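You operate a simulated robot arm through the tools that you are given. There is no shell and no other tool.

Carry out the task below with a simulated robot arm. There is one attempt and no reset: what you move stays moved.

Task
Press both loose corners of the beige board flat in the corner jig.
Fine: lever down by its knob and up again for each corner, board turned end for end between; board back on the bench.

The check looks at the end state, three seconds after you hand in, the way a careful person would. Anything else that was tipped, shoved, dropped, spilled or broken makes it a failure.

Robot
A 7-joint arm with a two-finger parallel gripper, fixed in place. Base frame: the origin is at the foot of the arm, x ahead of it, y to its left, z up; the work surface is at about z = 0. Lengths are in mm, angles in degrees, forces in N, time in s.
With the tool pointing down near the work surface it reaches from about 260 to 680 mm from the base axis. Its first joint turns from -166.0 to 166.0 degrees. Payload 2.5 kg.
Tool frame: the origin (TCP) lies between the finger pads and is the grasp point; the fingertips stand 30 mm ahead of it; z points along the fingers, y is the line along which they close. Largest opening 94 mm; finger width 28, thickness 10; the body of the gripper, 50 by 96 mm, starts 55 mm behind the TCP.
Orientation is that of the tool frame in the base frame, as a unit quaternion [x, y, z, w]. With the fingers straight down and closing along the base's y, the tool's x points along the base's -x, its y along +y and its z along -z.

Tools
- The arm moves only by the tool drive_tool. Its argument "targets" is a list of rows, each an object of numbers (a shift or turn left out is 0, a gripper value left out holds the last): "dx", "dy", "dz": the shift along the tool's x, y, z in units of 300 mm (1.0 is 300 mm); "rx", "ry", "rz": the turn, a rotation vector about the tool's x, y, z in units of 180 degrees (1.0 is 180 degrees); "claw": the gripper command, from -1 (shut) to 1 (fully open), values between in proportion. In form: [{"dx": .., "dy": .., "dz": .., "rx": .., "ry": .., "rz": .., "claw": ..}, ...]. A call has 1 to 20 rows; each row is the pose to reach, as a shift and turn from the pose commanded when the call began, along the tool's axes at that moment. A call with a number of a shift or a turn outside -1 to 1 is refused whole. Each row takes 0.2 s and may step no farther than 50 mm and 8.6 degrees from the row before; otherwise, or with a gripper value out of range, the whole call is refused. Where a pose cannot be reached the arm comes as near as it can. A force on the tool above 40 N (or 10 N above the force at the start of the call, whichever is more), or a blocked arm, ends the call early, and 0.2 s more pass. Each finger travels about 72 mm/s and halts on what it meets, pressing with about 39 N; the grip force reading is that of the motor and also rises with nothing between the fingers. The clock runs only during rows and for 0.2 s after the last one: add rows that repeat a pose to give the fingers time. The reply holds the time, the measured pose of the TCP, the force on the tool along the base axes, the opening and the grip force, in the units named above and with some noise, with the torque about the TCP (base axes, N m) and any sound that the robot's microphone picked up.
- Cameras (640 x 400 px; columns grow to the right, rows downward): "scene" is fixed at [212, -489.2, 719.1]; the picture's right is [0.96, -0.28, 0.00], its down [-0.13, -0.45, -0.88] and it looks along [0.24, 0.85, -0.47] (base axes); focal length 360 px, centre (320, 200). "wrist" rides on the gripper at [76, 14, -103] in the tool frame; the picture's right is [-0.18, 0.98, 0.00], its down [-0.75, -0.14, -0.64] and it looks along [-0.63, -0.12, 0.77] (tool axes); focal length 243 px, centre (320, 200). There is no depth. A picture from a camera that has moved, and an enlarged one, comes with that camera's place and axes in the base frame and with its lens. The place of the scene camera against the robot may be out by one fixed shift of up to 18 mm in any direction.
- snapshot(camera): a new picture of that camera. No time passes.
- zoom(camera, box): a new picture of the part [left, top, right, bottom] of that camera's present view, enlarged. No time passes.
- hand_in(): hands the job in; it is judged then, once.

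Nothing tells you positions but the pictures and the camera data. Unless the task says otherwise, let go and move clear before handing in.

The tools are called after "Emit:" as name(argument=value, ...) on one line, values as JSON. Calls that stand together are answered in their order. drive_tool: Moves the arm, as the interface text tells. Its arguments: {"type":"object","properties":{"targets":{"type":"array"}},"required":["targets"]} The other tools are called the same way: snapshot (camera) takes a picture; zoom (camera, box) takes an enlarged picture of a part of a camera's view; hand_in () hands the job in.

At the start:

```text
t: 0.0
tool_pos: [443.3, 138.3, 384.7]
ee_rot: [0.0, 1.0, 0.0, 0.001]
contact_force: [-0.4, -0.2, -0.6]
ft_torque: [-0.01, 0.03, -0.03]
finger_gap: 93.9
grasp_force: 0.1
```

scene: 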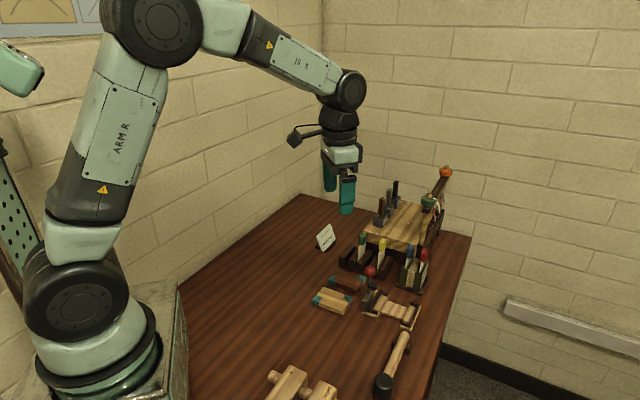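
wrist: 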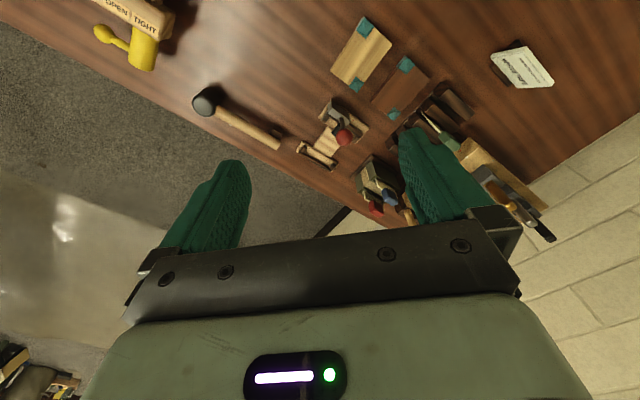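

I see a bench with two boards (one beige, one dark) with teal corners, a small jig with a red knob, a mallet, and a tool rack. I'll look closer before moving anything.

Emit:
zoom(camera="scene", box=[290, 220, 450, 320])

Emit:
zoom(camera="wrist", box=[280, 0, 480, 200])

Emit:
zoom(camera="scene", box=[240, 320, 440, 400])

Emit:
zoom(camera="wrist", box=[460, 20, 580, 120])

```text
4.00 times, centred on (370, 270) of scene
camera zoom: at [212.0, -489.2, 719.1], right [0.96, -0.28, 0.0], down [-0.13, -0.45, -0.88], along [0.24, 0.85, -0.47], focal length 1440 px, centre (120, -80)
```

zoom: 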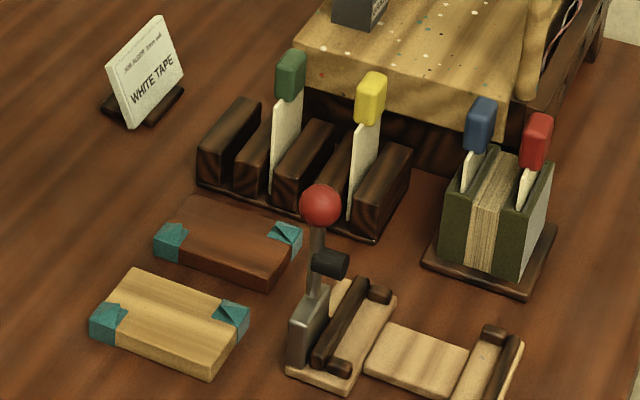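

```text
2.00 times, centred on (380, 100) of wrist
camera zoom: at [366.5, 152.3, 486.5], right [0.18, 0.98, 0.0], down [0.75, -0.14, 0.64], along [0.63, -0.12, -0.77], focal length 485 px, centre (200, 400)
```

zoom: 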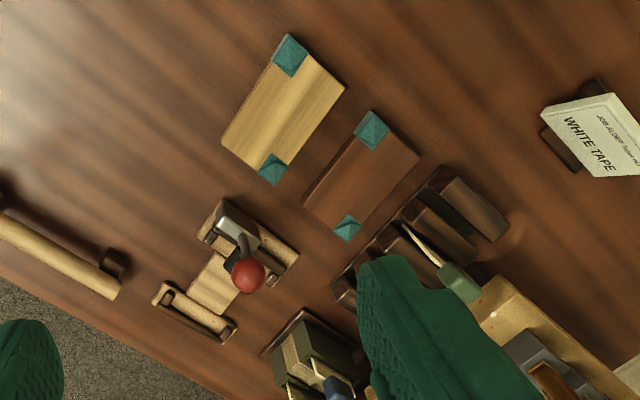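

```text
3.20 times, centred on (340, 360) of scene
camera zoom: at [212.0, -489.2, 719.1], right [0.96, -0.28, 0.0], down [-0.13, -0.45, -0.88], along [0.24, 0.85, -0.47], focal length 1152 px, centre (256, -312)
```

zoom: 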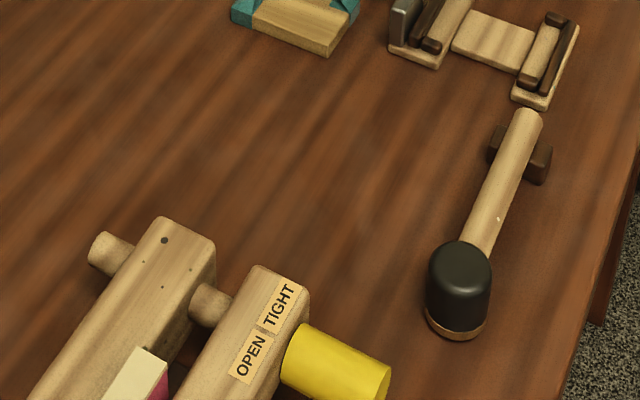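

```text
4.00 times, centred on (520, 70) of wrist
camera zoom: at [366.5, 152.3, 486.5], right [0.18, 0.98, 0.0], down [0.75, -0.14, 0.64], along [0.63, -0.12, -0.77], focal length 970 px, centre (-480, 720)
```

zoom: 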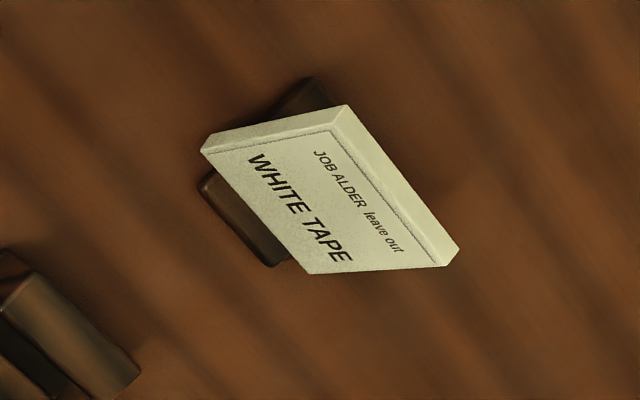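

The beige board (about 60 × 88 mm, long axis at roughly −45°) lies near (456, 203), and its teal corners are on a diagonal. The jig with the red-knobbed lever is around (540–625, 95–155). I'll move the wrist camera closer to look at the jig.

Emit:
drive_tool(targets=[{"dx": -0.05, "dy": -0.03, "dz": 0.08}, {"dx": -0.1, "dy": -0.06, "dz": 0.16}, {"dx": -0.15, "dy": -0.1, "dz": 0.24}, {"dx": -0.19, "dy": -0.127, "dz": 0.3}, {"dx": -0.19, "dy": -0.127, "dz": 0.3}])

Emit:
snapshot(camera="wrist")

Emit:
zoom(camera="wrist", box=[230, 0, 430, 160])

Emit:
zoom(camera="scene", box=[350, 265, 430, 325])

```text
t: 1.2
tool_pos: [500.8, 99.1, 295.8]
ee_rot: [0.0, 1.0, 0.0, 0.0]
contact_force: [-0.3, -0.8, -0.5]
ft_torque: [0.01, 0.04, 0.0]
finger_gap: 94.2
grasp_force: 0.1
```

```text
taken
camera wrist: at [423.4, 113.6, 396.8], right [0.18, 0.98, 0.0], down [0.75, -0.14, 0.64], along [0.63, -0.12, -0.77], focal length 243 px, centre (320, 200)
```

wrist: 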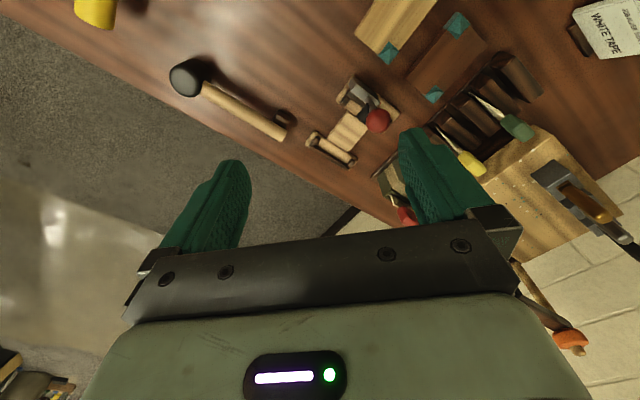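

```text
2.50 times, centred on (330, 80) of wrist
camera zoom: at [423.4, 113.6, 396.8], right [0.18, 0.98, 0.0], down [0.75, -0.14, 0.64], along [0.63, -0.12, -0.77], focal length 606 px, centre (295, 500)
```

zoom: 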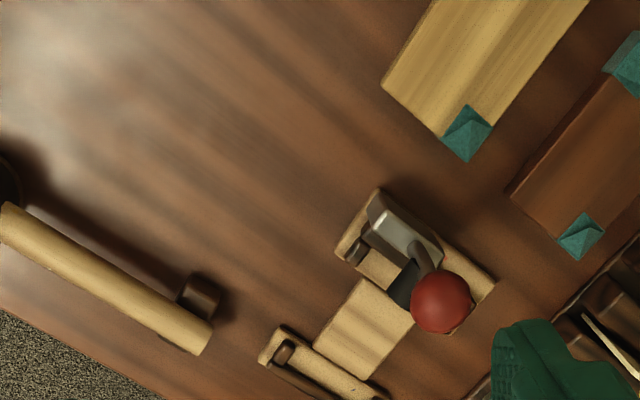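

```text
6.67 times, centred on (390, 295) of scene
camera zoom: at [212.0, -489.2, 719.1], right [0.96, -0.28, 0.0], down [-0.13, -0.45, -0.88], along [0.24, 0.85, -0.47], focal length 2399 px, centre (-147, -433)
```

zoom: 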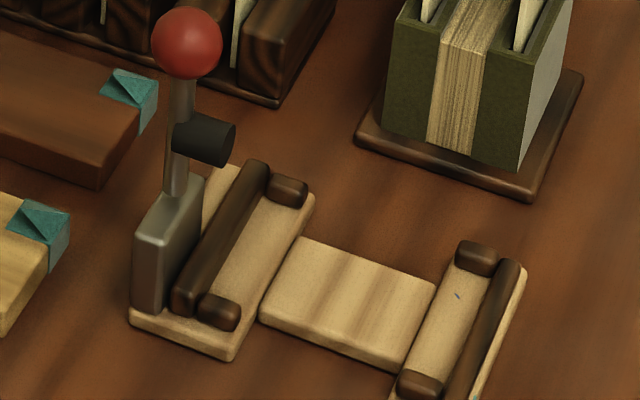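

The jig's axis runs about −44° in the base frame. The left plate is at roughly (519–588, 119–214) and the knob is near (538, 158, 135). I'll turn the wrist parallel to the jig and look closer from its lever end.

Emit:
drive_tool(targets=[{"dx": -0.015, "dy": 0.046, "dz": 0.048, "rz": 0.0407}, {"dx": -0.031, "dy": 0.092, "dz": 0.096, "rz": 0.0813}, {"dx": -0.046, "dy": 0.138, "dz": 0.144, "rz": 0.122}, {"dx": -0.061, "dy": 0.184, "dz": 0.191, "rz": 0.1627}, {"dx": -0.077, "dy": 0.23, "dz": 0.239, "rz": 0.2033}, {"dx": -0.092, "dy": 0.276, "dz": 0.287, "rz": 0.244}, {"dx": -0.092, "dy": 0.276, "dz": 0.287, "rz": 0.244}])

Emit:
snapshot(camera="wrist")

Emit:
zoom(camera="wrist", box=[220, 40, 420, 200])

Emit:
snapshot(camera="scene")

```text
t: 2.8
tool_pos: [527.8, 182.9, 211.5]
ee_rot: [0.374, 0.927, 0.0, 0.001]
contact_force: [-0.4, -0.1, -0.5]
ft_torque: [-0.04, -0.01, -0.01]
finger_gap: 94.3
grasp_force: 0.0
```

```text
taken
camera wrist: at [482.5, 246.6, 312.3], right [0.82, 0.58, 0.0], down [0.44, -0.62, 0.64], along [0.37, -0.52, -0.77], focal length 243 px, centre (320, 200)
```

wrist: 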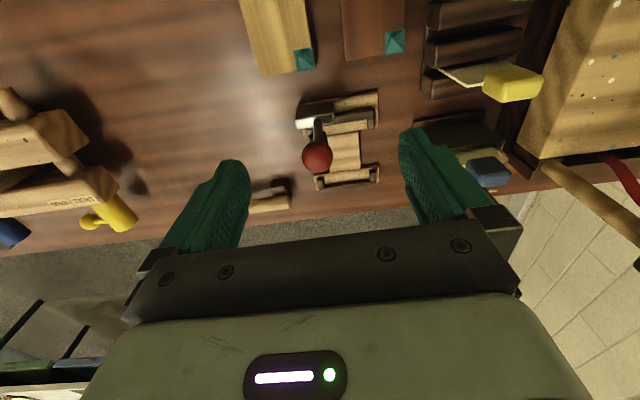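

```text
2.50 times, centred on (320, 120) of wrist
camera zoom: at [482.5, 246.6, 312.3], right [0.82, 0.58, 0.0], down [0.44, -0.62, 0.64], along [0.37, -0.52, -0.77], focal length 606 px, centre (320, 400)
```

zoom: 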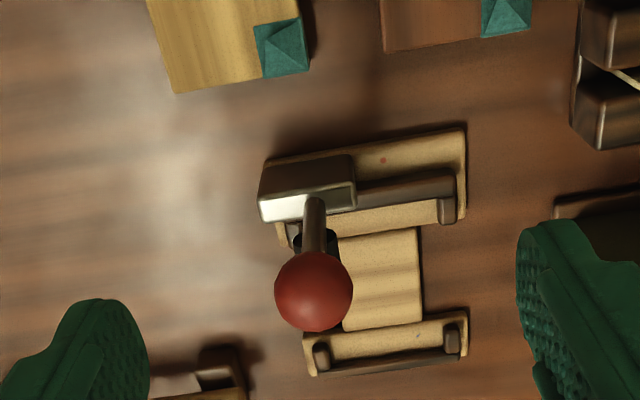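

```text
taken
```

scene: 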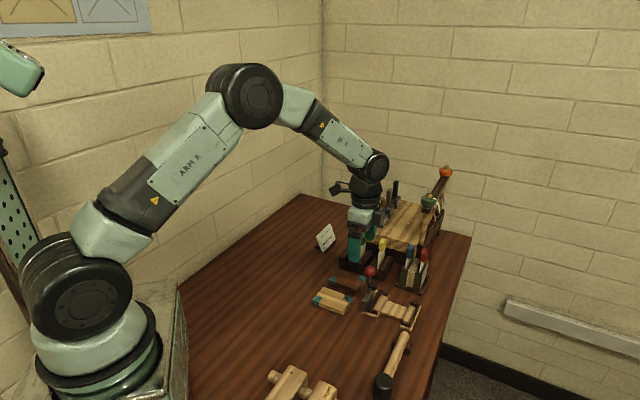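

The left plate spans about u 262–309 along the jig axis and the right plate about u 364–395, with the pocket centred near v 520. I'll zoom in further to measure the pocket, lever and presser.

Emit:
zoom(camera="wrist", box=[290, 80, 390, 142])

Emit:
zoom(camera="wrist", box=[290, 135, 390, 197])

Emit:
zoom(camera="wrist", box=[230, 0, 430, 85])

Emit:
zoom(camera="scene", box=[300, 260, 430, 335])

```text
6.40 times, centred on (340, 111) of wrist
camera zoom: at [482.5, 246.6, 312.3], right [0.82, 0.58, 0.0], down [0.44, -0.62, 0.64], along [0.37, -0.52, -0.77], focal length 1553 px, centre (192, 770)
```

zoom: 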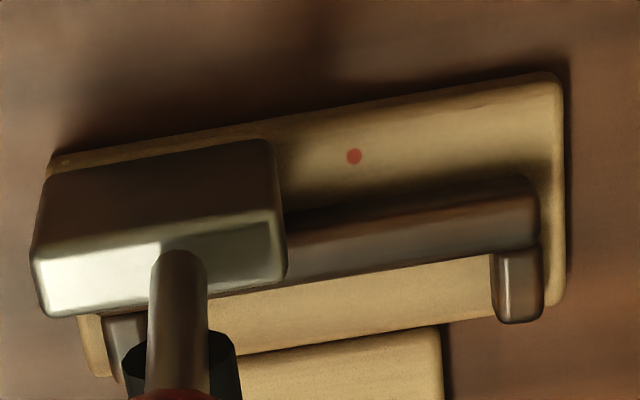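

```text
6.40 times, centred on (340, 166) of wrist
camera zoom: at [482.5, 246.6, 312.3], right [0.82, 0.58, 0.0], down [0.44, -0.62, 0.64], along [0.37, -0.52, -0.77], focal length 1553 px, centre (192, 418)
```

zoom: 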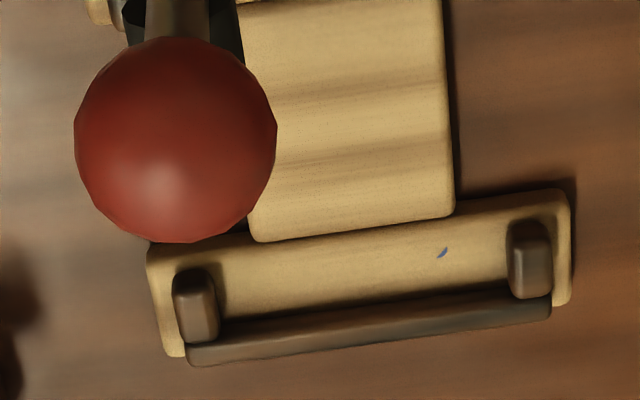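

```text
3.20 times, centred on (330, 42) of wrist
camera zoom: at [482.5, 246.6, 312.3], right [0.82, 0.58, 0.0], down [0.44, -0.62, 0.64], along [0.37, -0.52, -0.77], focal length 776 px, centre (288, 704)
```

zoom: 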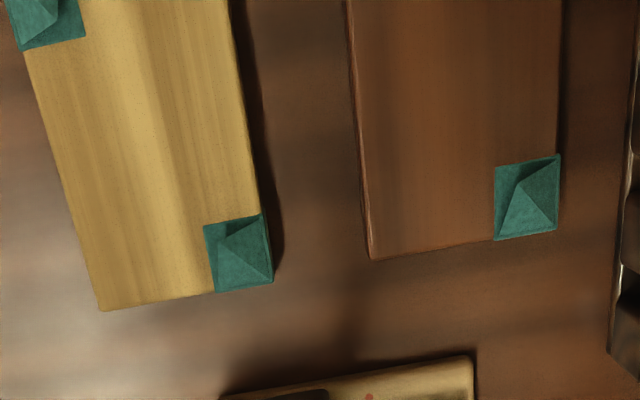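

```text
4.92 times, centred on (365, 298) of scene
camera zoom: at [212.0, -489.2, 719.1], right [0.96, -0.28, 0.0], down [-0.13, -0.45, -0.88], along [0.24, 0.85, -0.47], focal length 1772 px, centre (98, -280)
```

zoom: 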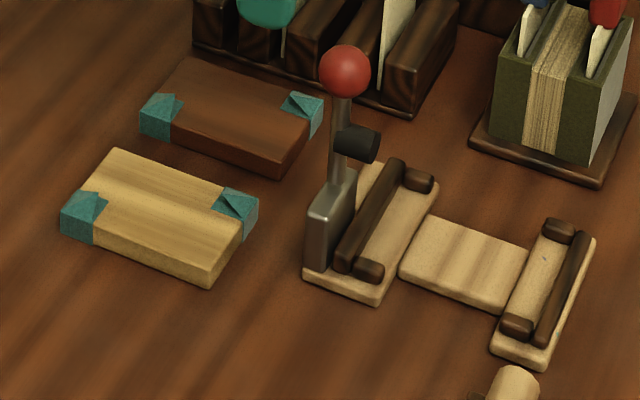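

The pocket between the bars looks roughly 100 × 69 mm against a 60 × 88 mm board, and the red knob's lever stands near v 489. I'll take more views from above the right plate to pin down heights and positions.

Emit:
drive_tool(targets=[{"dx": -0.12, "rz": 0.002}, {"dx": -0.24, "rz": 0.004}, {"dx": -0.36, "rz": 0.006}, {"dx": -0.47, "dy": 0.003, "rz": 0.006}, {"dx": -0.47, "dy": 0.003, "dz": 0.13, "rz": 0.006}, {"dx": -0.47, "dy": 0.003, "dz": 0.26, "rz": 0.006}, {"dx": -0.47, "dy": 0.003, "dz": 0.26, "rz": 0.006}])

Emit:
snapshot(camera="wrist")

Emit:
zoom(camera="wrist", box=[220, 20, 420, 150])

Emit:
snapshot(camera="scene")

```text
t: 4.4
tool_pos: [630.6, 85.7, 131.9]
ee_rot: [0.383, 0.924, 0.001, 0.001]
contact_force: [0.2, 0.3, 0.6]
ft_torque: [0.0, 0.02, 0.01]
finger_gap: 94.1
grasp_force: 0.0
```

```text
taken
camera wrist: at [585.8, 149.7, 232.9], right [0.83, 0.56, 0.0], down [0.43, -0.63, 0.64], along [0.36, -0.53, -0.77], focal length 243 px, centre (320, 200)
```

wrist: 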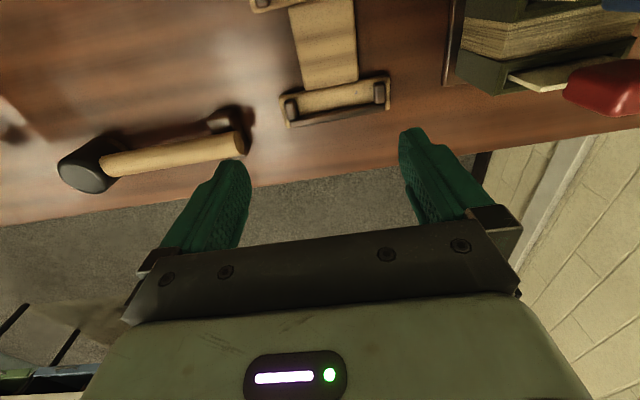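

```text
3.08 times, centred on (320, 85) of wrist
camera zoom: at [585.8, 149.7, 232.9], right [0.83, 0.56, 0.0], down [0.43, -0.63, 0.64], along [0.36, -0.53, -0.77], focal length 746 px, centre (320, 554)
```

zoom: 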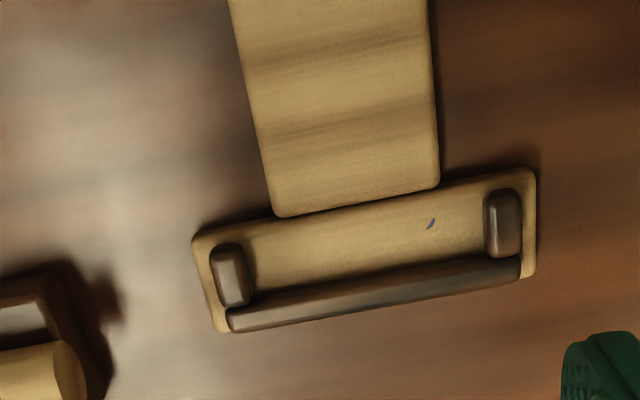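

```text
taken
```

scene: 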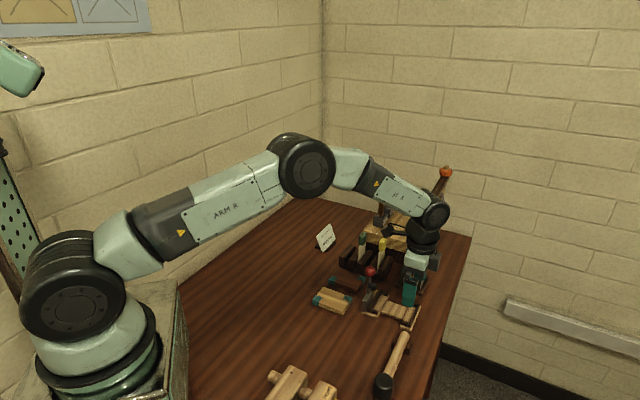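

The blue mark triangulates the plate top to about z = 9.5, and the pocket is about 100 × 71 mm centred near u 340, v 520. The knob is at about u 272, v 496, z 125. I'll take a straight-down view of the lever side next.

Emit:
drive_tool(targets=[{"dz": -0.1}, {"dz": -0.2}, {"dz": -0.2, "dx": 0.1}, {"dz": -0.2, "dx": 0.2}, {"dz": -0.2, "dx": 0.2}])

Emit:
zoom(camera="wrist", box=[230, 0, 430, 125])

Emit:
zoom(camera="wrist", box=[280, 0, 380, 62])

Emit:
zoom(camera="scene", box=[355, 260, 405, 320])

```text
t: 5.6
tool_pos: [586.8, 128.9, 189.9]
ee_rot: [0.382, 0.924, -0.001, 0.001]
contact_force: [0.1, 0.4, -0.6]
ft_torque: [-0.02, 0.0, 0.01]
finger_gap: 94.1
grasp_force: 0.0
```

```text
3.20 times, centred on (330, 62) of wrist
camera zoom: at [542.5, 192.1, 292.2], right [0.83, 0.56, 0.0], down [0.43, -0.63, 0.64], along [0.36, -0.53, -0.77], focal length 776 px, centre (288, 640)
```

zoom: 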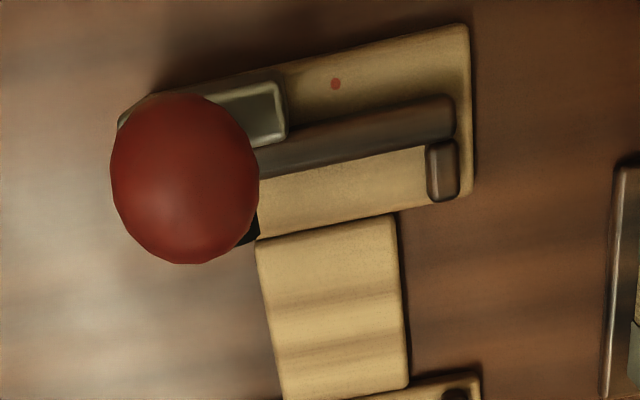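

```text
6.40 times, centred on (330, 31) of wrist
camera zoom: at [542.5, 192.1, 292.2], right [0.83, 0.56, 0.0], down [0.43, -0.63, 0.64], along [0.36, -0.53, -0.77], focal length 1553 px, centre (256, 1282)
```

zoom: 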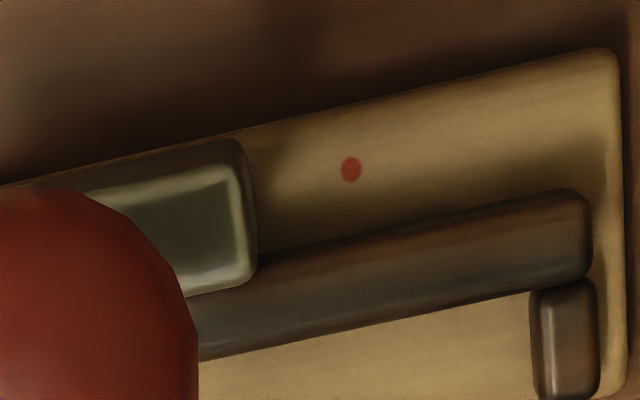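

```text
6.67 times, centred on (380, 290) of scene
camera zoom: at [212.0, -489.2, 719.1], right [0.96, -0.28, 0.0], down [-0.13, -0.45, -0.88], along [0.24, 0.85, -0.47], focal length 2399 px, centre (-80, -400)
```

zoom: 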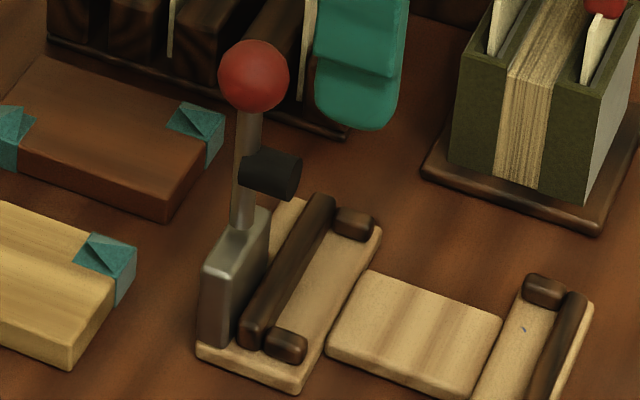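

Measurements agree: plate top z≈9.3, pocket u 290–390.5 and v 484.5–554.5, rod at u≈271.5, v≈495.5. I'll now test whether the wrist can turn a half turn, so the camera sits away from the lever, while moving over the beige board.

Emit:
drive_tool(targets=[{"dx": 0.0223, "dy": -0.004, "rz": -0.0472}, {"dx": 0.0446, "dy": -0.008, "rz": -0.0944}, {"dx": 0.0669, "dy": -0.012, "rz": -0.1416}, {"dx": 0.0892, "dy": -0.016, "rz": -0.1888}, {"dx": 0.1115, "dy": -0.02, "rz": -0.236}, {"dx": 0.1338, "dy": -0.024, "rz": -0.2832}, {"dx": 0.1561, "dy": -0.028, "rz": -0.3304}, {"dx": 0.1784, "dy": -0.032, "rz": -0.3776}, {"dx": 0.2007, "dy": -0.036, "rz": -0.4248}, {"dx": 0.223, "dy": -0.04, "rz": -0.472}, {"dx": 0.2453, "dy": -0.044, "rz": -0.5192}, {"dx": 0.2676, "dy": -0.048, "rz": -0.5664}, {"dx": 0.2899, "dy": -0.052, "rz": -0.6136}, {"dx": 0.3122, "dy": -0.056, "rz": -0.6608}, {"dx": 0.3345, "dy": -0.06, "rz": -0.708}, {"dx": 0.3568, "dy": -0.064, "rz": -0.7552}, {"dx": 0.3791, "dy": -0.068, "rz": -0.8024}, {"dx": 0.4014, "dy": -0.072, "rz": -0.8496}, {"dx": 0.4237, "dy": -0.076, "rz": -0.8968}, {"dx": 0.446, "dy": -0.079, "rz": -0.944}])

Emit:
snapshot(camera="wrist")

Emit:
snapshot(camera="scene")

```text
t: 9.8
tool_pos: [475.5, 206.6, 191.0]
ee_rot: [0.887, -0.461, 0.001, 0.0]
contact_force: [0.2, -0.3, 1.1]
ft_torque: [0.04, 0.03, 0.0]
finger_gap: 93.7
grasp_force: 0.0
```

```text
taken
camera wrist: at [507.7, 136.0, 293.3], right [-0.91, -0.41, 0.0], down [-0.32, 0.7, 0.64], along [-0.26, 0.58, -0.77], focal length 243 px, centre (320, 200)
```

wrist: 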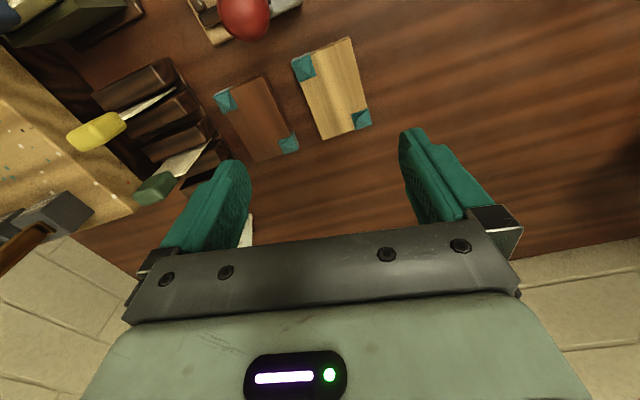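

```text
taken
```

scene: 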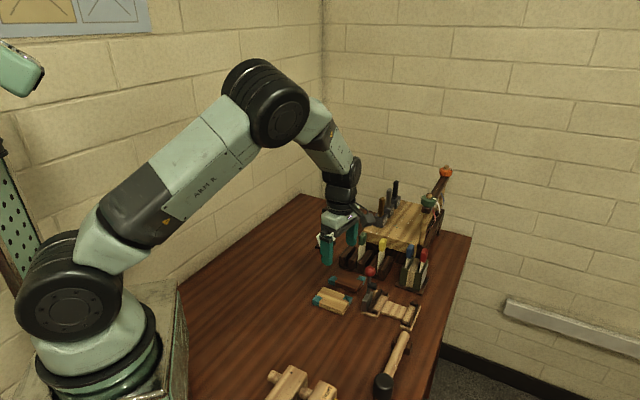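

The half turn is reachable, so I can now view the beige board closely. I'll zoom on it to refine its position and size.

Emit:
zoom(camera="wrist", box=[270, 25, 390, 150])

Emit:
zoom(camera="wrist", box=[190, 0, 310, 60])

```text
3.20 times, centred on (330, 88) of wrist
camera zoom: at [507.7, 136.0, 293.3], right [-0.91, -0.41, 0.0], down [-0.32, 0.7, 0.64], along [-0.26, 0.58, -0.77], focal length 776 px, centre (288, 560)
```

zoom: 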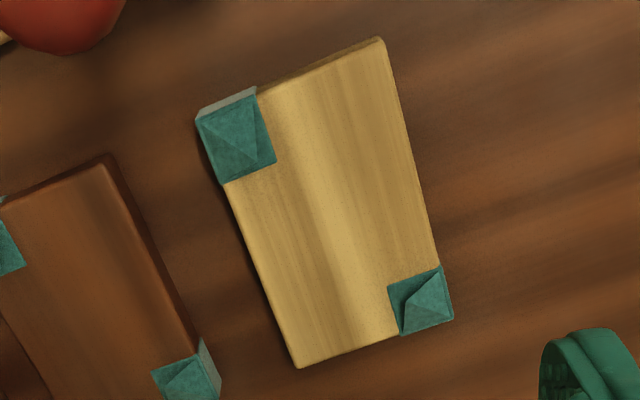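

```text
5.33 times, centred on (250, 30) of wrist
camera zoom: at [507.7, 136.0, 293.3], right [-0.91, -0.41, 0.0], down [-0.32, 0.7, 0.64], along [-0.26, 0.58, -0.77], focal length 1294 px, centre (693, 1107)
```

zoom: 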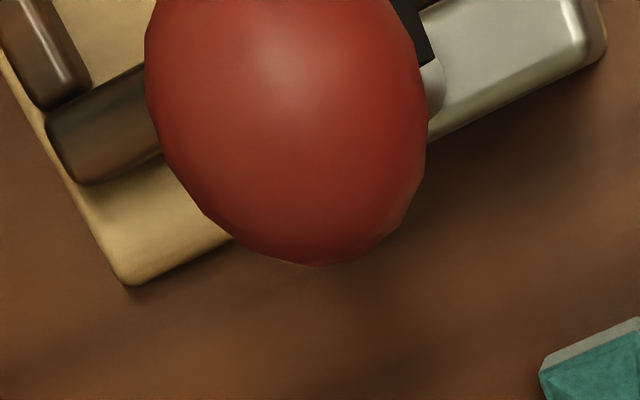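

The board is about 90 × 60 × 14 mm, centred at u≈178.5, v≈469.4 and aligned with the jig. I'll centre above it with the fingers set to about 82 mm, then check.

Emit:
drive_tool(targets=[{"dx": -0.015, "dy": 0.025, "dz": 0.08, "rz": -0.028, "claw": 0.745}, {"dx": -0.0307, "dy": 0.049, "dz": 0.16, "rz": -0.0553, "claw": 0.745}, {"dx": -0.0307, "dy": 0.049, "dz": 0.2367, "rz": -0.0553, "claw": 0.745}, {"dx": -0.0307, "dy": 0.049, "dz": 0.2367, "rz": -0.0553, "claw": 0.745}])

Emit:
snapshot(camera="wrist")

Emit:
zoom(camera="scene", box=[290, 180, 430, 330])

```text
t: 10.8
tool_pos: [459.9, 205.6, 120.4]
ee_rot: [0.924, -0.383, 0.002, -0.001]
contact_force: [0.4, -0.2, 0.9]
ft_torque: [-0.01, 0.01, -0.01]
finger_gap: 82.0
grasp_force: 0.1
```

```text
taken
camera wrist: at [502.3, 142.1, 222.2], right [-0.83, -0.56, 0.0], down [-0.43, 0.63, 0.64], along [-0.36, 0.53, -0.77], focal length 243 px, centre (320, 200)
```

wrist: 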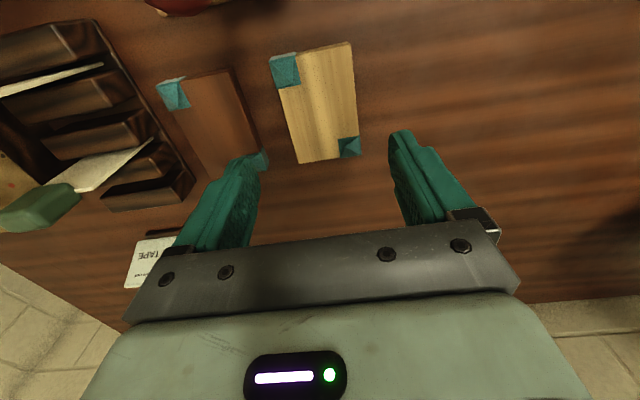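

```text
2.67 times, centred on (360, 255) of scene
camera zoom: at [212.0, -489.2, 719.1], right [0.96, -0.28, 0.0], down [-0.13, -0.45, -0.88], along [0.24, 0.85, -0.47], focal length 960 px, centre (213, 53)
```

zoom: 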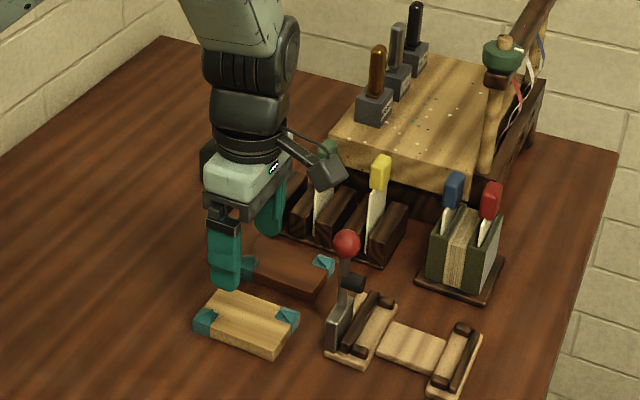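

The TCP is within about 1 mm of the board's centre and both fingers clear the brown board by about 11 mm. I'm descending to grasp.

Emit:
drive_tool(targets=[{"dy": 0.0043, "dz": 0.1, "claw": 0.745}, {"dy": 0.0043, "dz": 0.2, "claw": 0.745}, {"dy": 0.0043, "dz": 0.25, "claw": 0.745}, {"dy": 0.0043, "dz": 0.275, "claw": 0.745}, {"dy": 0.0043, "dz": 0.288, "claw": 0.745}, {"dy": 0.0043, "dz": 0.288, "claw": 0.745}])

Emit:
snapshot(camera="wrist")

Emit:
zoom(camera="scene", box=[290, 220, 430, 330])

```text
t: 12.2
tool_pos: [459.3, 203.8, 33.4]
ee_rot: [0.923, -0.384, 0.001, -0.001]
contact_force: [-0.2, -0.9, 0.1]
ft_torque: [0.01, 0.02, 0.0]
finger_gap: 82.1
grasp_force: 0.0
```

```text
taken
camera wrist: at [501.6, 140.0, 136.0], right [-0.83, -0.56, 0.0], down [-0.43, 0.63, 0.64], along [-0.36, 0.53, -0.77], focal length 243 px, centre (320, 200)
```

wrist: 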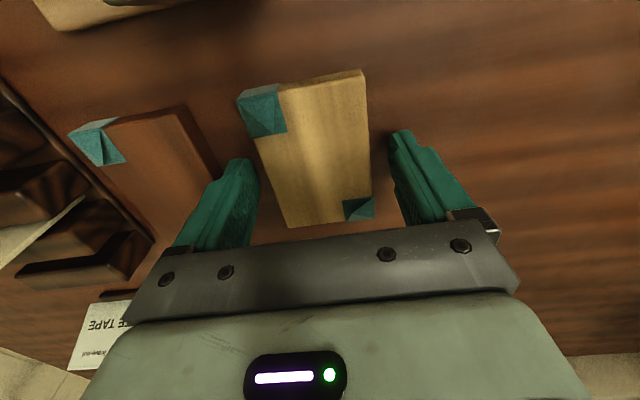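

```text
3.64 times, centred on (360, 275) of scene
camera zoom: at [212.0, -489.2, 719.1], right [0.96, -0.28, 0.0], down [-0.13, -0.45, -0.88], along [0.24, 0.85, -0.47], focal length 1309 px, centre (174, -73)
```

zoom: 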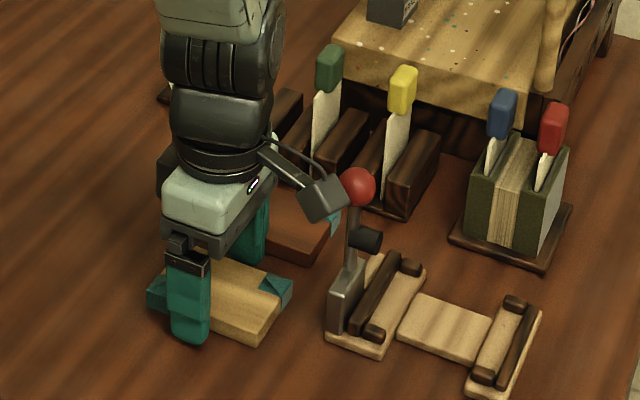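

Fingers straddle the board cleanly and its top is level with the fingertips as planned. I'm closing the gripper now.

Emit:
drive_tool(targets=[{"claw": 0.4}, {"claw": -1}, {"claw": -1}, {"claw": -1}])

Emit:
snapshot(camera="wrist")

```text
t: 13.2
tool_pos: [456.9, 204.7, 34.9]
ee_rot: [0.923, -0.384, 0.001, 0.0]
contact_force: [-0.6, 0.2, -0.7]
ft_torque: [0.03, 0.03, 0.01]
finger_gap: 61.0
grasp_force: 39.2
```

```text
taken
camera wrist: at [501.5, 140.0, 136.1], right [-0.83, -0.56, 0.0], down [-0.43, 0.63, 0.64], along [-0.36, 0.53, -0.77], focal length 243 px, centre (320, 200)
```

wrist: 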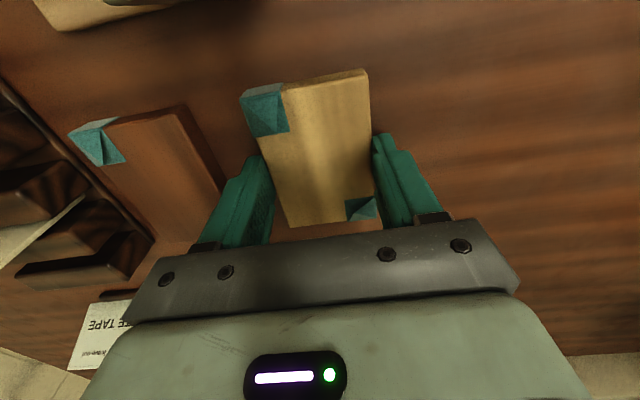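

The board is gripped at 61 mm with 39 N. I'm lifting straight up, well above the lever knob, then checking.

Emit:
drive_tool(targets=[{"dz": -0.03}, {"dz": -0.1}, {"dz": -0.22}, {"dz": -0.34}, {"dz": -0.46}, {"dz": -0.567}, {"dz": -0.567}])

Emit:
snapshot(camera="wrist")

Emit:
snapshot(camera="scene")

```text
t: 14.8
tool_pos: [460.2, 203.7, 204.9]
ee_rot: [0.924, -0.383, 0.001, 0.001]
contact_force: [-0.2, 0.0, -0.2]
ft_torque: [0.01, -0.03, 0.0]
finger_gap: 60.8
grasp_force: 39.2
```

```text
taken
camera wrist: at [502.0, 140.0, 306.9], right [-0.83, -0.56, 0.0], down [-0.43, 0.63, 0.64], along [-0.36, 0.53, -0.77], focal length 243 px, centre (320, 200)
```

wrist: 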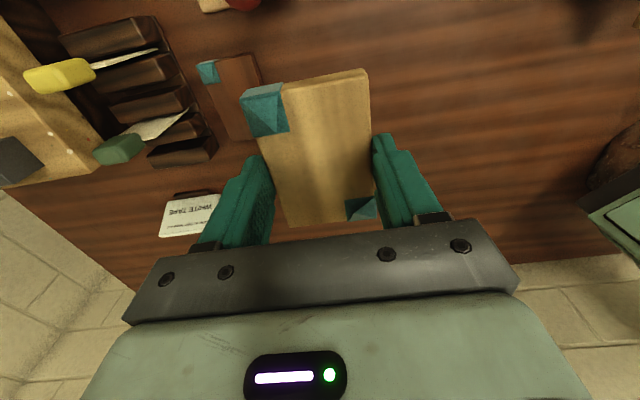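

```text
taken
```

scene: 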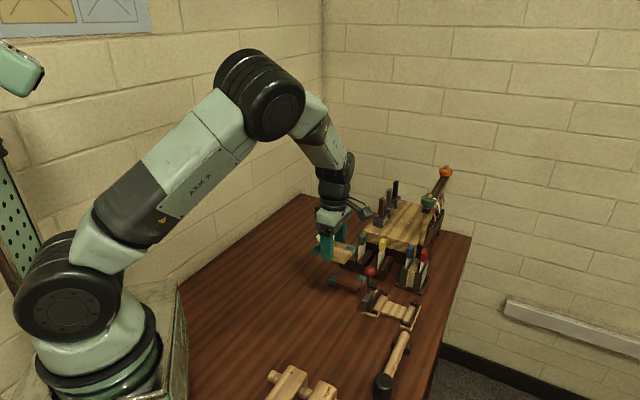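

The board is held level. I'm carrying it at height over the jig pocket and will look before lowering.

Emit:
drive_tool(targets=[{"dx": 0.1, "dy": -0.03}, {"dx": 0.21, "dy": -0.065}, {"dx": 0.32, "dy": -0.1}, {"dx": 0.43, "dy": -0.135}, {"dx": 0.5, "dy": -0.16}, {"dx": 0.532, "dy": -0.167}, {"dx": 0.532, "dy": -0.167}])

Emit:
snapshot(camera="wrist")

Emit:
zoom(camera="scene", box=[330, 200, 450, 330])

```text
t: 16.4
tool_pos: [607.1, 126.4, 204.7]
ee_rot: [0.924, -0.383, 0.001, 0.001]
contact_force: [-0.3, 0.3, -0.9]
ft_torque: [-0.02, 0.04, 0.0]
finger_gap: 61.0
grasp_force: 38.7
```

```text
taken
camera wrist: at [649.9, 62.6, 306.4], right [-0.83, -0.56, 0.0], down [-0.43, 0.63, 0.64], along [-0.36, 0.53, -0.77], focal length 243 px, centre (320, 200)
```

wrist: 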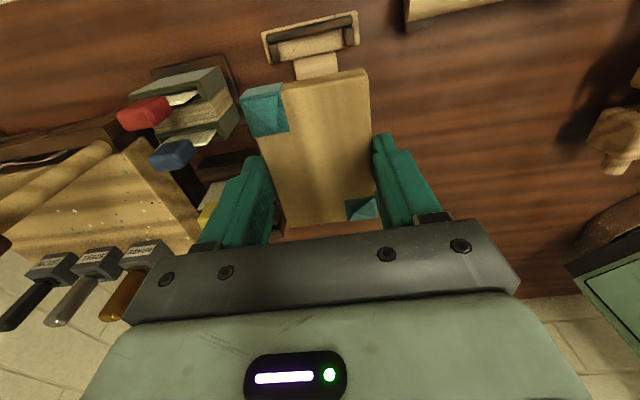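

```text
3.08 times, centred on (390, 265) of scene
camera zoom: at [212.0, -489.2, 719.1], right [0.96, -0.28, 0.0], down [-0.13, -0.45, -0.88], along [0.24, 0.85, -0.47], focal length 1107 px, centre (105, 0)
```

zoom: 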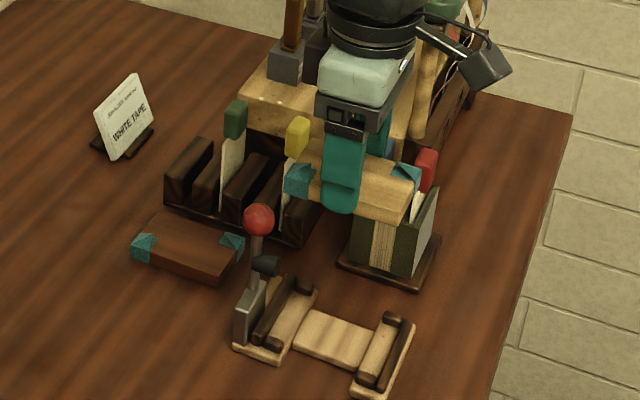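

The TCP is at u≈339.3, v≈517.8 as intended. I'll zoom on the visible right plate to cross-check the alignment before lowering.

Emit:
zoom(camera="wrist", box=[240, 0, 380, 88])

Emit:
zoom(camera="wrist", box=[225, 60, 385, 240])

```text
4.55 times, centred on (310, 44) of wrist
camera zoom: at [649.9, 62.6, 306.4], right [-0.83, -0.56, 0.0], down [-0.43, 0.63, 0.64], along [-0.36, 0.53, -0.77], focal length 1103 px, centre (366, 909)
```

zoom: 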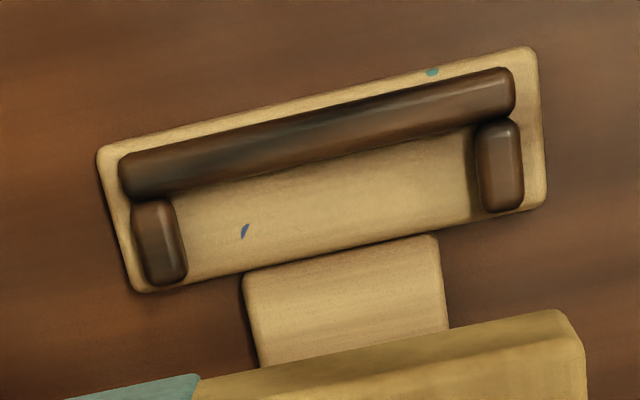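

```text
2.22 times, centred on (305, 150) of wrist
camera zoom: at [649.9, 62.6, 306.4], right [-0.83, -0.56, 0.0], down [-0.43, 0.63, 0.64], along [-0.36, 0.53, -0.77], focal length 539 px, centre (353, 311)
```

zoom: 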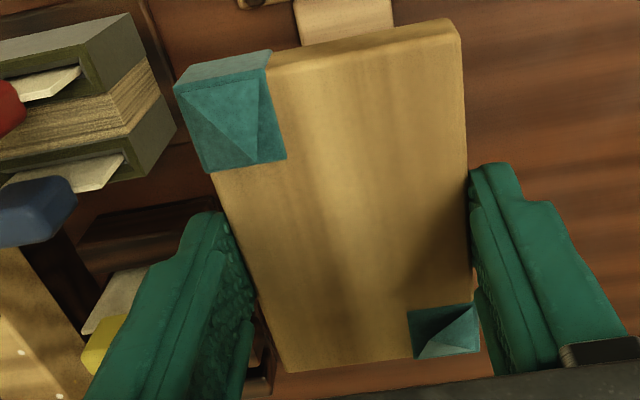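

The cross-check agrees (pocket u 290–388.5, v 485–555), and the board will clear the stops by about 3 mm all round. I'm lowering to just above the bars first.

Emit:
drive_tool(targets=[{"dy": -0.0033, "dz": 0.12}, {"dy": -0.0033, "dz": 0.24}, {"dy": -0.0033, "dz": 0.36}, {"dy": -0.0033, "dz": 0.44}, {"dy": -0.0033, "dz": 0.47}, {"dy": -0.0033, "dz": 0.47}])

Emit:
snapshot(camera="wrist")

Emit:
zoom(camera="scene", box=[340, 240, 440, 330])

```text
t: 17.4
tool_pos: [612.8, 115.8, 80.1]
ee_rot: [0.922, -0.387, 0.007, 0.004]
contact_force: [-2.6, -5.1, -0.2]
ft_torque: [0.09, -0.05, 0.15]
finger_gap: 61.0
grasp_force: 38.9
stopped in row 4: the force on the tool passed its limit at 51 N (the readings are from after the stop); the commanded pose is now the measured one
```

```text
taken
camera wrist: at [654.2, 52.4, 183.9], right [-0.83, -0.56, 0.0], down [-0.43, 0.65, 0.63], along [-0.35, 0.52, -0.78], focal length 243 px, centre (320, 200)
```

wrist: 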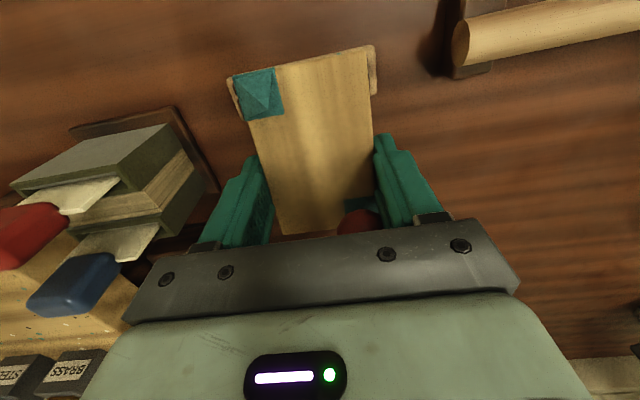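

```text
4.44 times, centred on (390, 285) of scene
camera zoom: at [212.0, -489.2, 719.1], right [0.96, -0.28, 0.0], down [-0.13, -0.45, -0.88], along [0.24, 0.85, -0.47], focal length 1600 px, centre (9, -178)
```

zoom: 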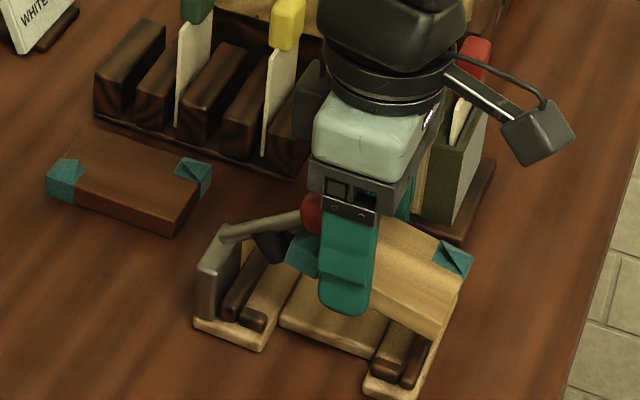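

The lowering stopped early: the board's end caught the black presser and pushed the lever partway over, so the knob now sits between the fingers above the board. I'll look closely before backing out.

Emit:
zoom(camera="wrist", box=[225, 40, 425, 240])

Emit:
zoom(camera="scene", box=[355, 270, 430, 320])

```text
2.00 times, centred on (325, 140) of wrist
camera zoom: at [654.2, 52.4, 183.9], right [-0.83, -0.56, 0.0], down [-0.43, 0.65, 0.63], along [-0.35, 0.52, -0.78], focal length 485 px, centre (310, 320)
```

zoom: 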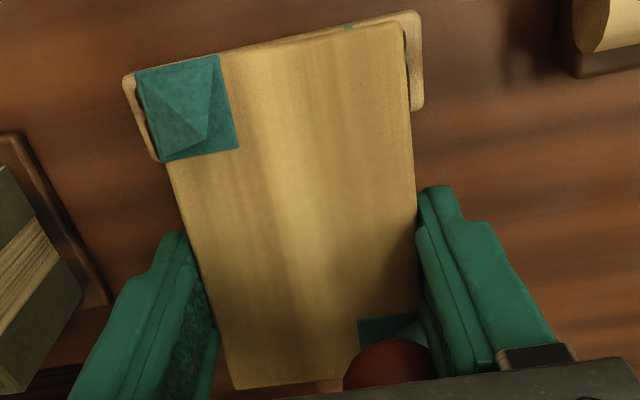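

```text
8.00 times, centred on (392, 295) of scene
camera zoom: at [212.0, -489.2, 719.1], right [0.96, -0.28, 0.0], down [-0.13, -0.45, -0.88], along [0.24, 0.85, -0.47], focal length 2879 px, centre (-260, -560)
```

zoom: 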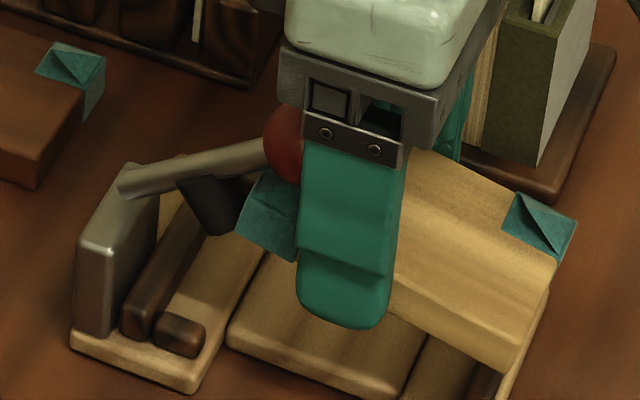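

The board has pitched about 12° in the grip with its lever end up, but it is still held and the jig hasn't moved. I'll ease slightly toward −v, then back the board out along +u from under the knob.

Emit:
drive_tool(targets=[{"dx": 0.005, "dy": 0.006}, {"dx": 0.02, "dy": 0.012}, {"dx": 0.045, "dy": 0.012}, {"dx": 0.07, "dy": 0.012}, {"dx": 0.1, "dy": 0.012}, {"dx": 0.13, "dy": 0.012}, {"dx": 0.16, "dy": 0.012}, {"dx": 0.16, "dy": 0.012}])

Emit:
snapshot(camera="wrist")

Emit:
zoom(camera="scene", box=[345, 240, 455, 330])

```text
t: 19.2
tool_pos: [642.2, 79.2, 80.6]
ee_rot: [0.922, -0.387, 0.007, 0.004]
contact_force: [0.2, -0.1, -1.0]
ft_torque: [-0.01, -0.02, 0.02]
finger_gap: 60.9
grasp_force: 38.8
```

```text
taken
camera wrist: at [685.0, 17.1, 183.9], right [-0.83, -0.56, 0.0], down [-0.43, 0.64, 0.63], along [-0.35, 0.52, -0.78], focal length 243 px, centre (320, 200)
```

wrist: 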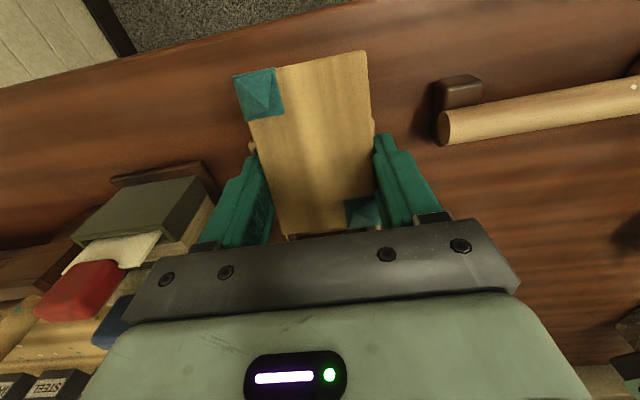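

```text
4.44 times, centred on (400, 285) of scene
camera zoom: at [212.0, -489.2, 719.1], right [0.96, -0.28, 0.0], down [-0.13, -0.45, -0.88], along [0.24, 0.85, -0.47], focal length 1600 px, centre (-36, -178)
```

zoom: 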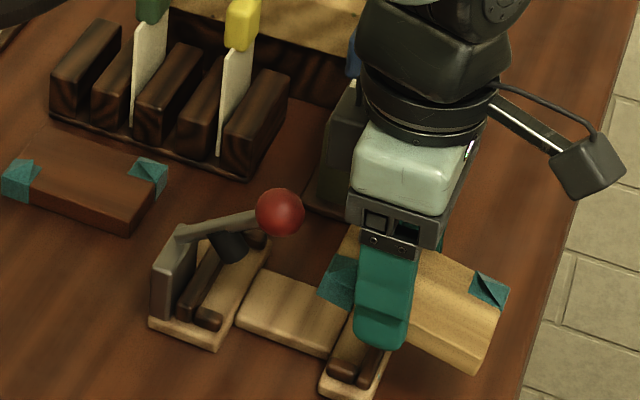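

Clear: force is back to about zero and the lever simply rests about 55° over. I'll lift the board, level it by tilting the wrist, and return it to its bench spot to regrasp.

Emit:
drive_tool(targets=[{"dz": -0.13}, {"dz": -0.26}, {"dz": -0.4}, {"dx": -0.12, "dy": 0.022, "dz": -0.4, "ry": 0.01}, {"dx": -0.24, "dy": 0.044, "dz": -0.4, "ry": 0.02}, {"dx": -0.36, "dy": 0.067, "dz": -0.4, "ry": 0.03}, {"dx": -0.48, "dy": 0.089, "dz": -0.4, "ry": 0.04}, {"dx": -0.6, "dy": 0.111, "dz": -0.4, "ry": 0.05}, {"dx": -0.73, "dy": 0.135, "dz": -0.4, "ry": 0.062}, {"dx": -0.73, "dy": 0.135, "dz": -0.4, "ry": 0.062}])

Emit:
snapshot(camera="wrist")

Emit:
zoom(camera="scene", box=[290, 200, 420, 320])

```text
t: 21.4
tool_pos: [460.5, 208.5, 196.7]
ee_rot: [0.917, -0.384, 0.096, 0.042]
contact_force: [0.3, -1.0, -0.3]
ft_torque: [-0.01, 0.02, 0.03]
finger_gap: 60.9
grasp_force: 39.3
```

```text
taken
camera wrist: at [487.0, 160.0, 312.2], right [-0.83, -0.56, -0.04], down [-0.51, 0.72, 0.47], along [-0.24, 0.41, -0.88], focal length 243 px, centre (320, 200)
```

wrist: 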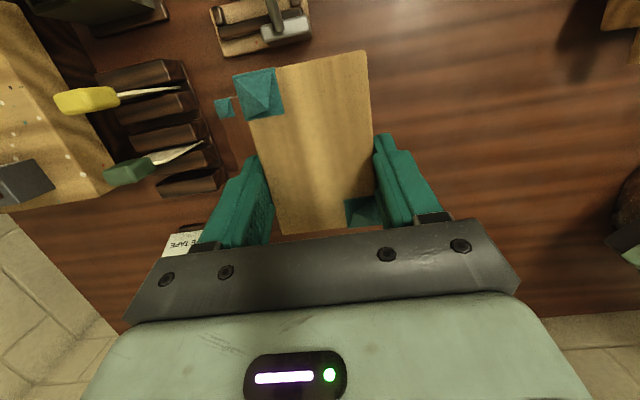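

```text
3.33 times, centred on (355, 260) of scene
camera zoom: at [212.0, -489.2, 719.1], right [0.96, -0.28, 0.0], down [-0.13, -0.45, -0.88], along [0.24, 0.85, -0.47], focal length 1200 px, centre (203, 0)
```

zoom: 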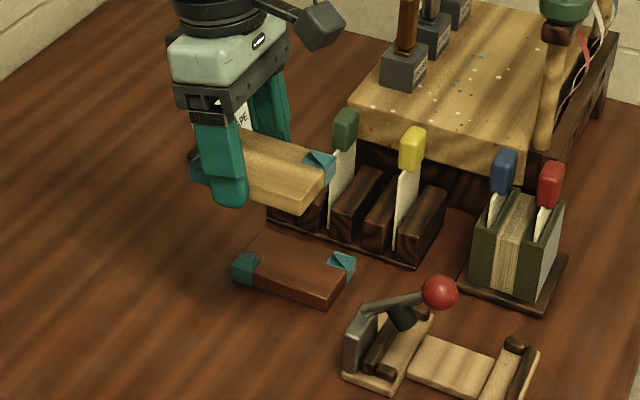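

The board now looks level over its bench spot, with the wrist tilted 12°, but it has ridden up about 5 mm between the fingers. I'll reduce the tilt to 4° so its far edge meets the bench first, and lower it to just above the bench.

Emit:
drive_tool(targets=[{"dx": -0.03, "dy": 0.004, "dz": 0.11, "ry": -0.011}, {"dx": -0.06, "dy": 0.008, "dz": 0.22, "ry": -0.022}, {"dx": -0.086, "dy": 0.0133, "dz": 0.33, "ry": -0.033}, {"dx": -0.1143, "dy": 0.0133, "dz": 0.4415, "ry": -0.0444, "rz": -0.002}, {"dx": -0.1143, "dy": 0.0133, "dz": 0.4415, "ry": -0.0444, "rz": -0.002}])

Emit:
snapshot(camera="wrist")

Emit:
zoom(camera="scene", box=[290, 230, 400, 330])

```text
t: 22.6
tool_pos: [452.8, 209.7, 60.2]
ee_rot: [0.923, -0.383, 0.033, 0.014]
contact_force: [0.1, 1.2, -0.3]
ft_torque: [-0.04, 0.02, -0.02]
finger_gap: 61.0
grasp_force: 38.7
```

```text
taken
camera wrist: at [490.2, 151.0, 168.2], right [-0.83, -0.56, -0.01], down [-0.46, 0.67, 0.59], along [-0.32, 0.49, -0.81], focal length 243 px, centre (320, 200)
```

wrist: 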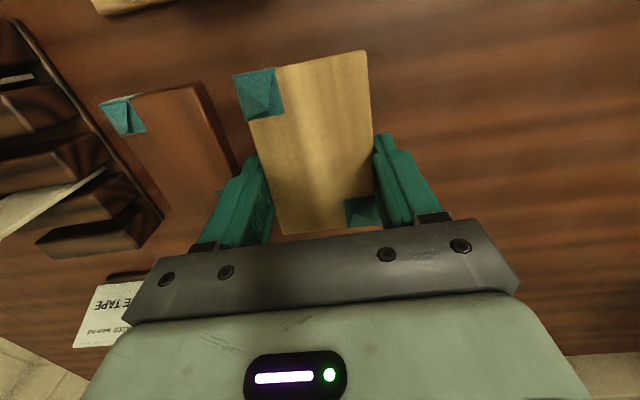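

```text
4.00 times, centred on (345, 280) of scene
camera zoom: at [212.0, -489.2, 719.1], right [0.96, -0.28, 0.0], down [-0.13, -0.45, -0.88], along [0.24, 0.85, -0.47], focal length 1440 px, centre (220, -120)
```

zoom: 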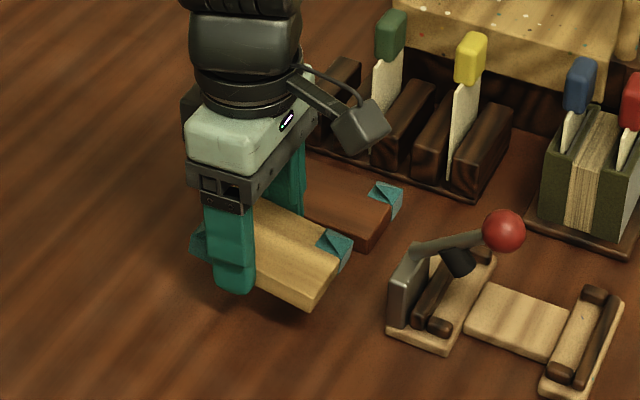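

The board hangs with its far edge lowest, about 28 mm above the bench at its old spot. I'm lowering it gently to contact.

Emit:
drive_tool(targets=[{"dx": -0.003, "dz": 0.05}, {"dx": -0.005, "dz": 0.075}, {"dx": -0.0062, "dz": 0.0885}, {"dx": -0.0062, "dz": 0.0885}])

Emit:
zoom(camera="scene", box=[310, 265, 370, 325])

```text
t: 23.6
tool_pos: [452.1, 209.6, 35.6]
ee_rot: [0.923, -0.383, 0.032, 0.015]
contact_force: [0.3, 0.8, -0.7]
ft_torque: [-0.01, 0.03, 0.03]
finger_gap: 60.9
grasp_force: 39.0
```

```text
6.67 times, centred on (340, 295) of scene
camera zoom: at [212.0, -489.2, 719.1], right [0.96, -0.28, 0.0], down [-0.13, -0.45, -0.88], along [0.24, 0.85, -0.47], focal length 2399 px, centre (187, -433)
```

zoom: 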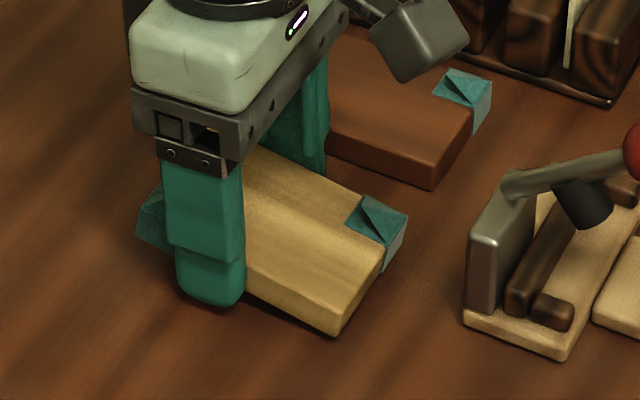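

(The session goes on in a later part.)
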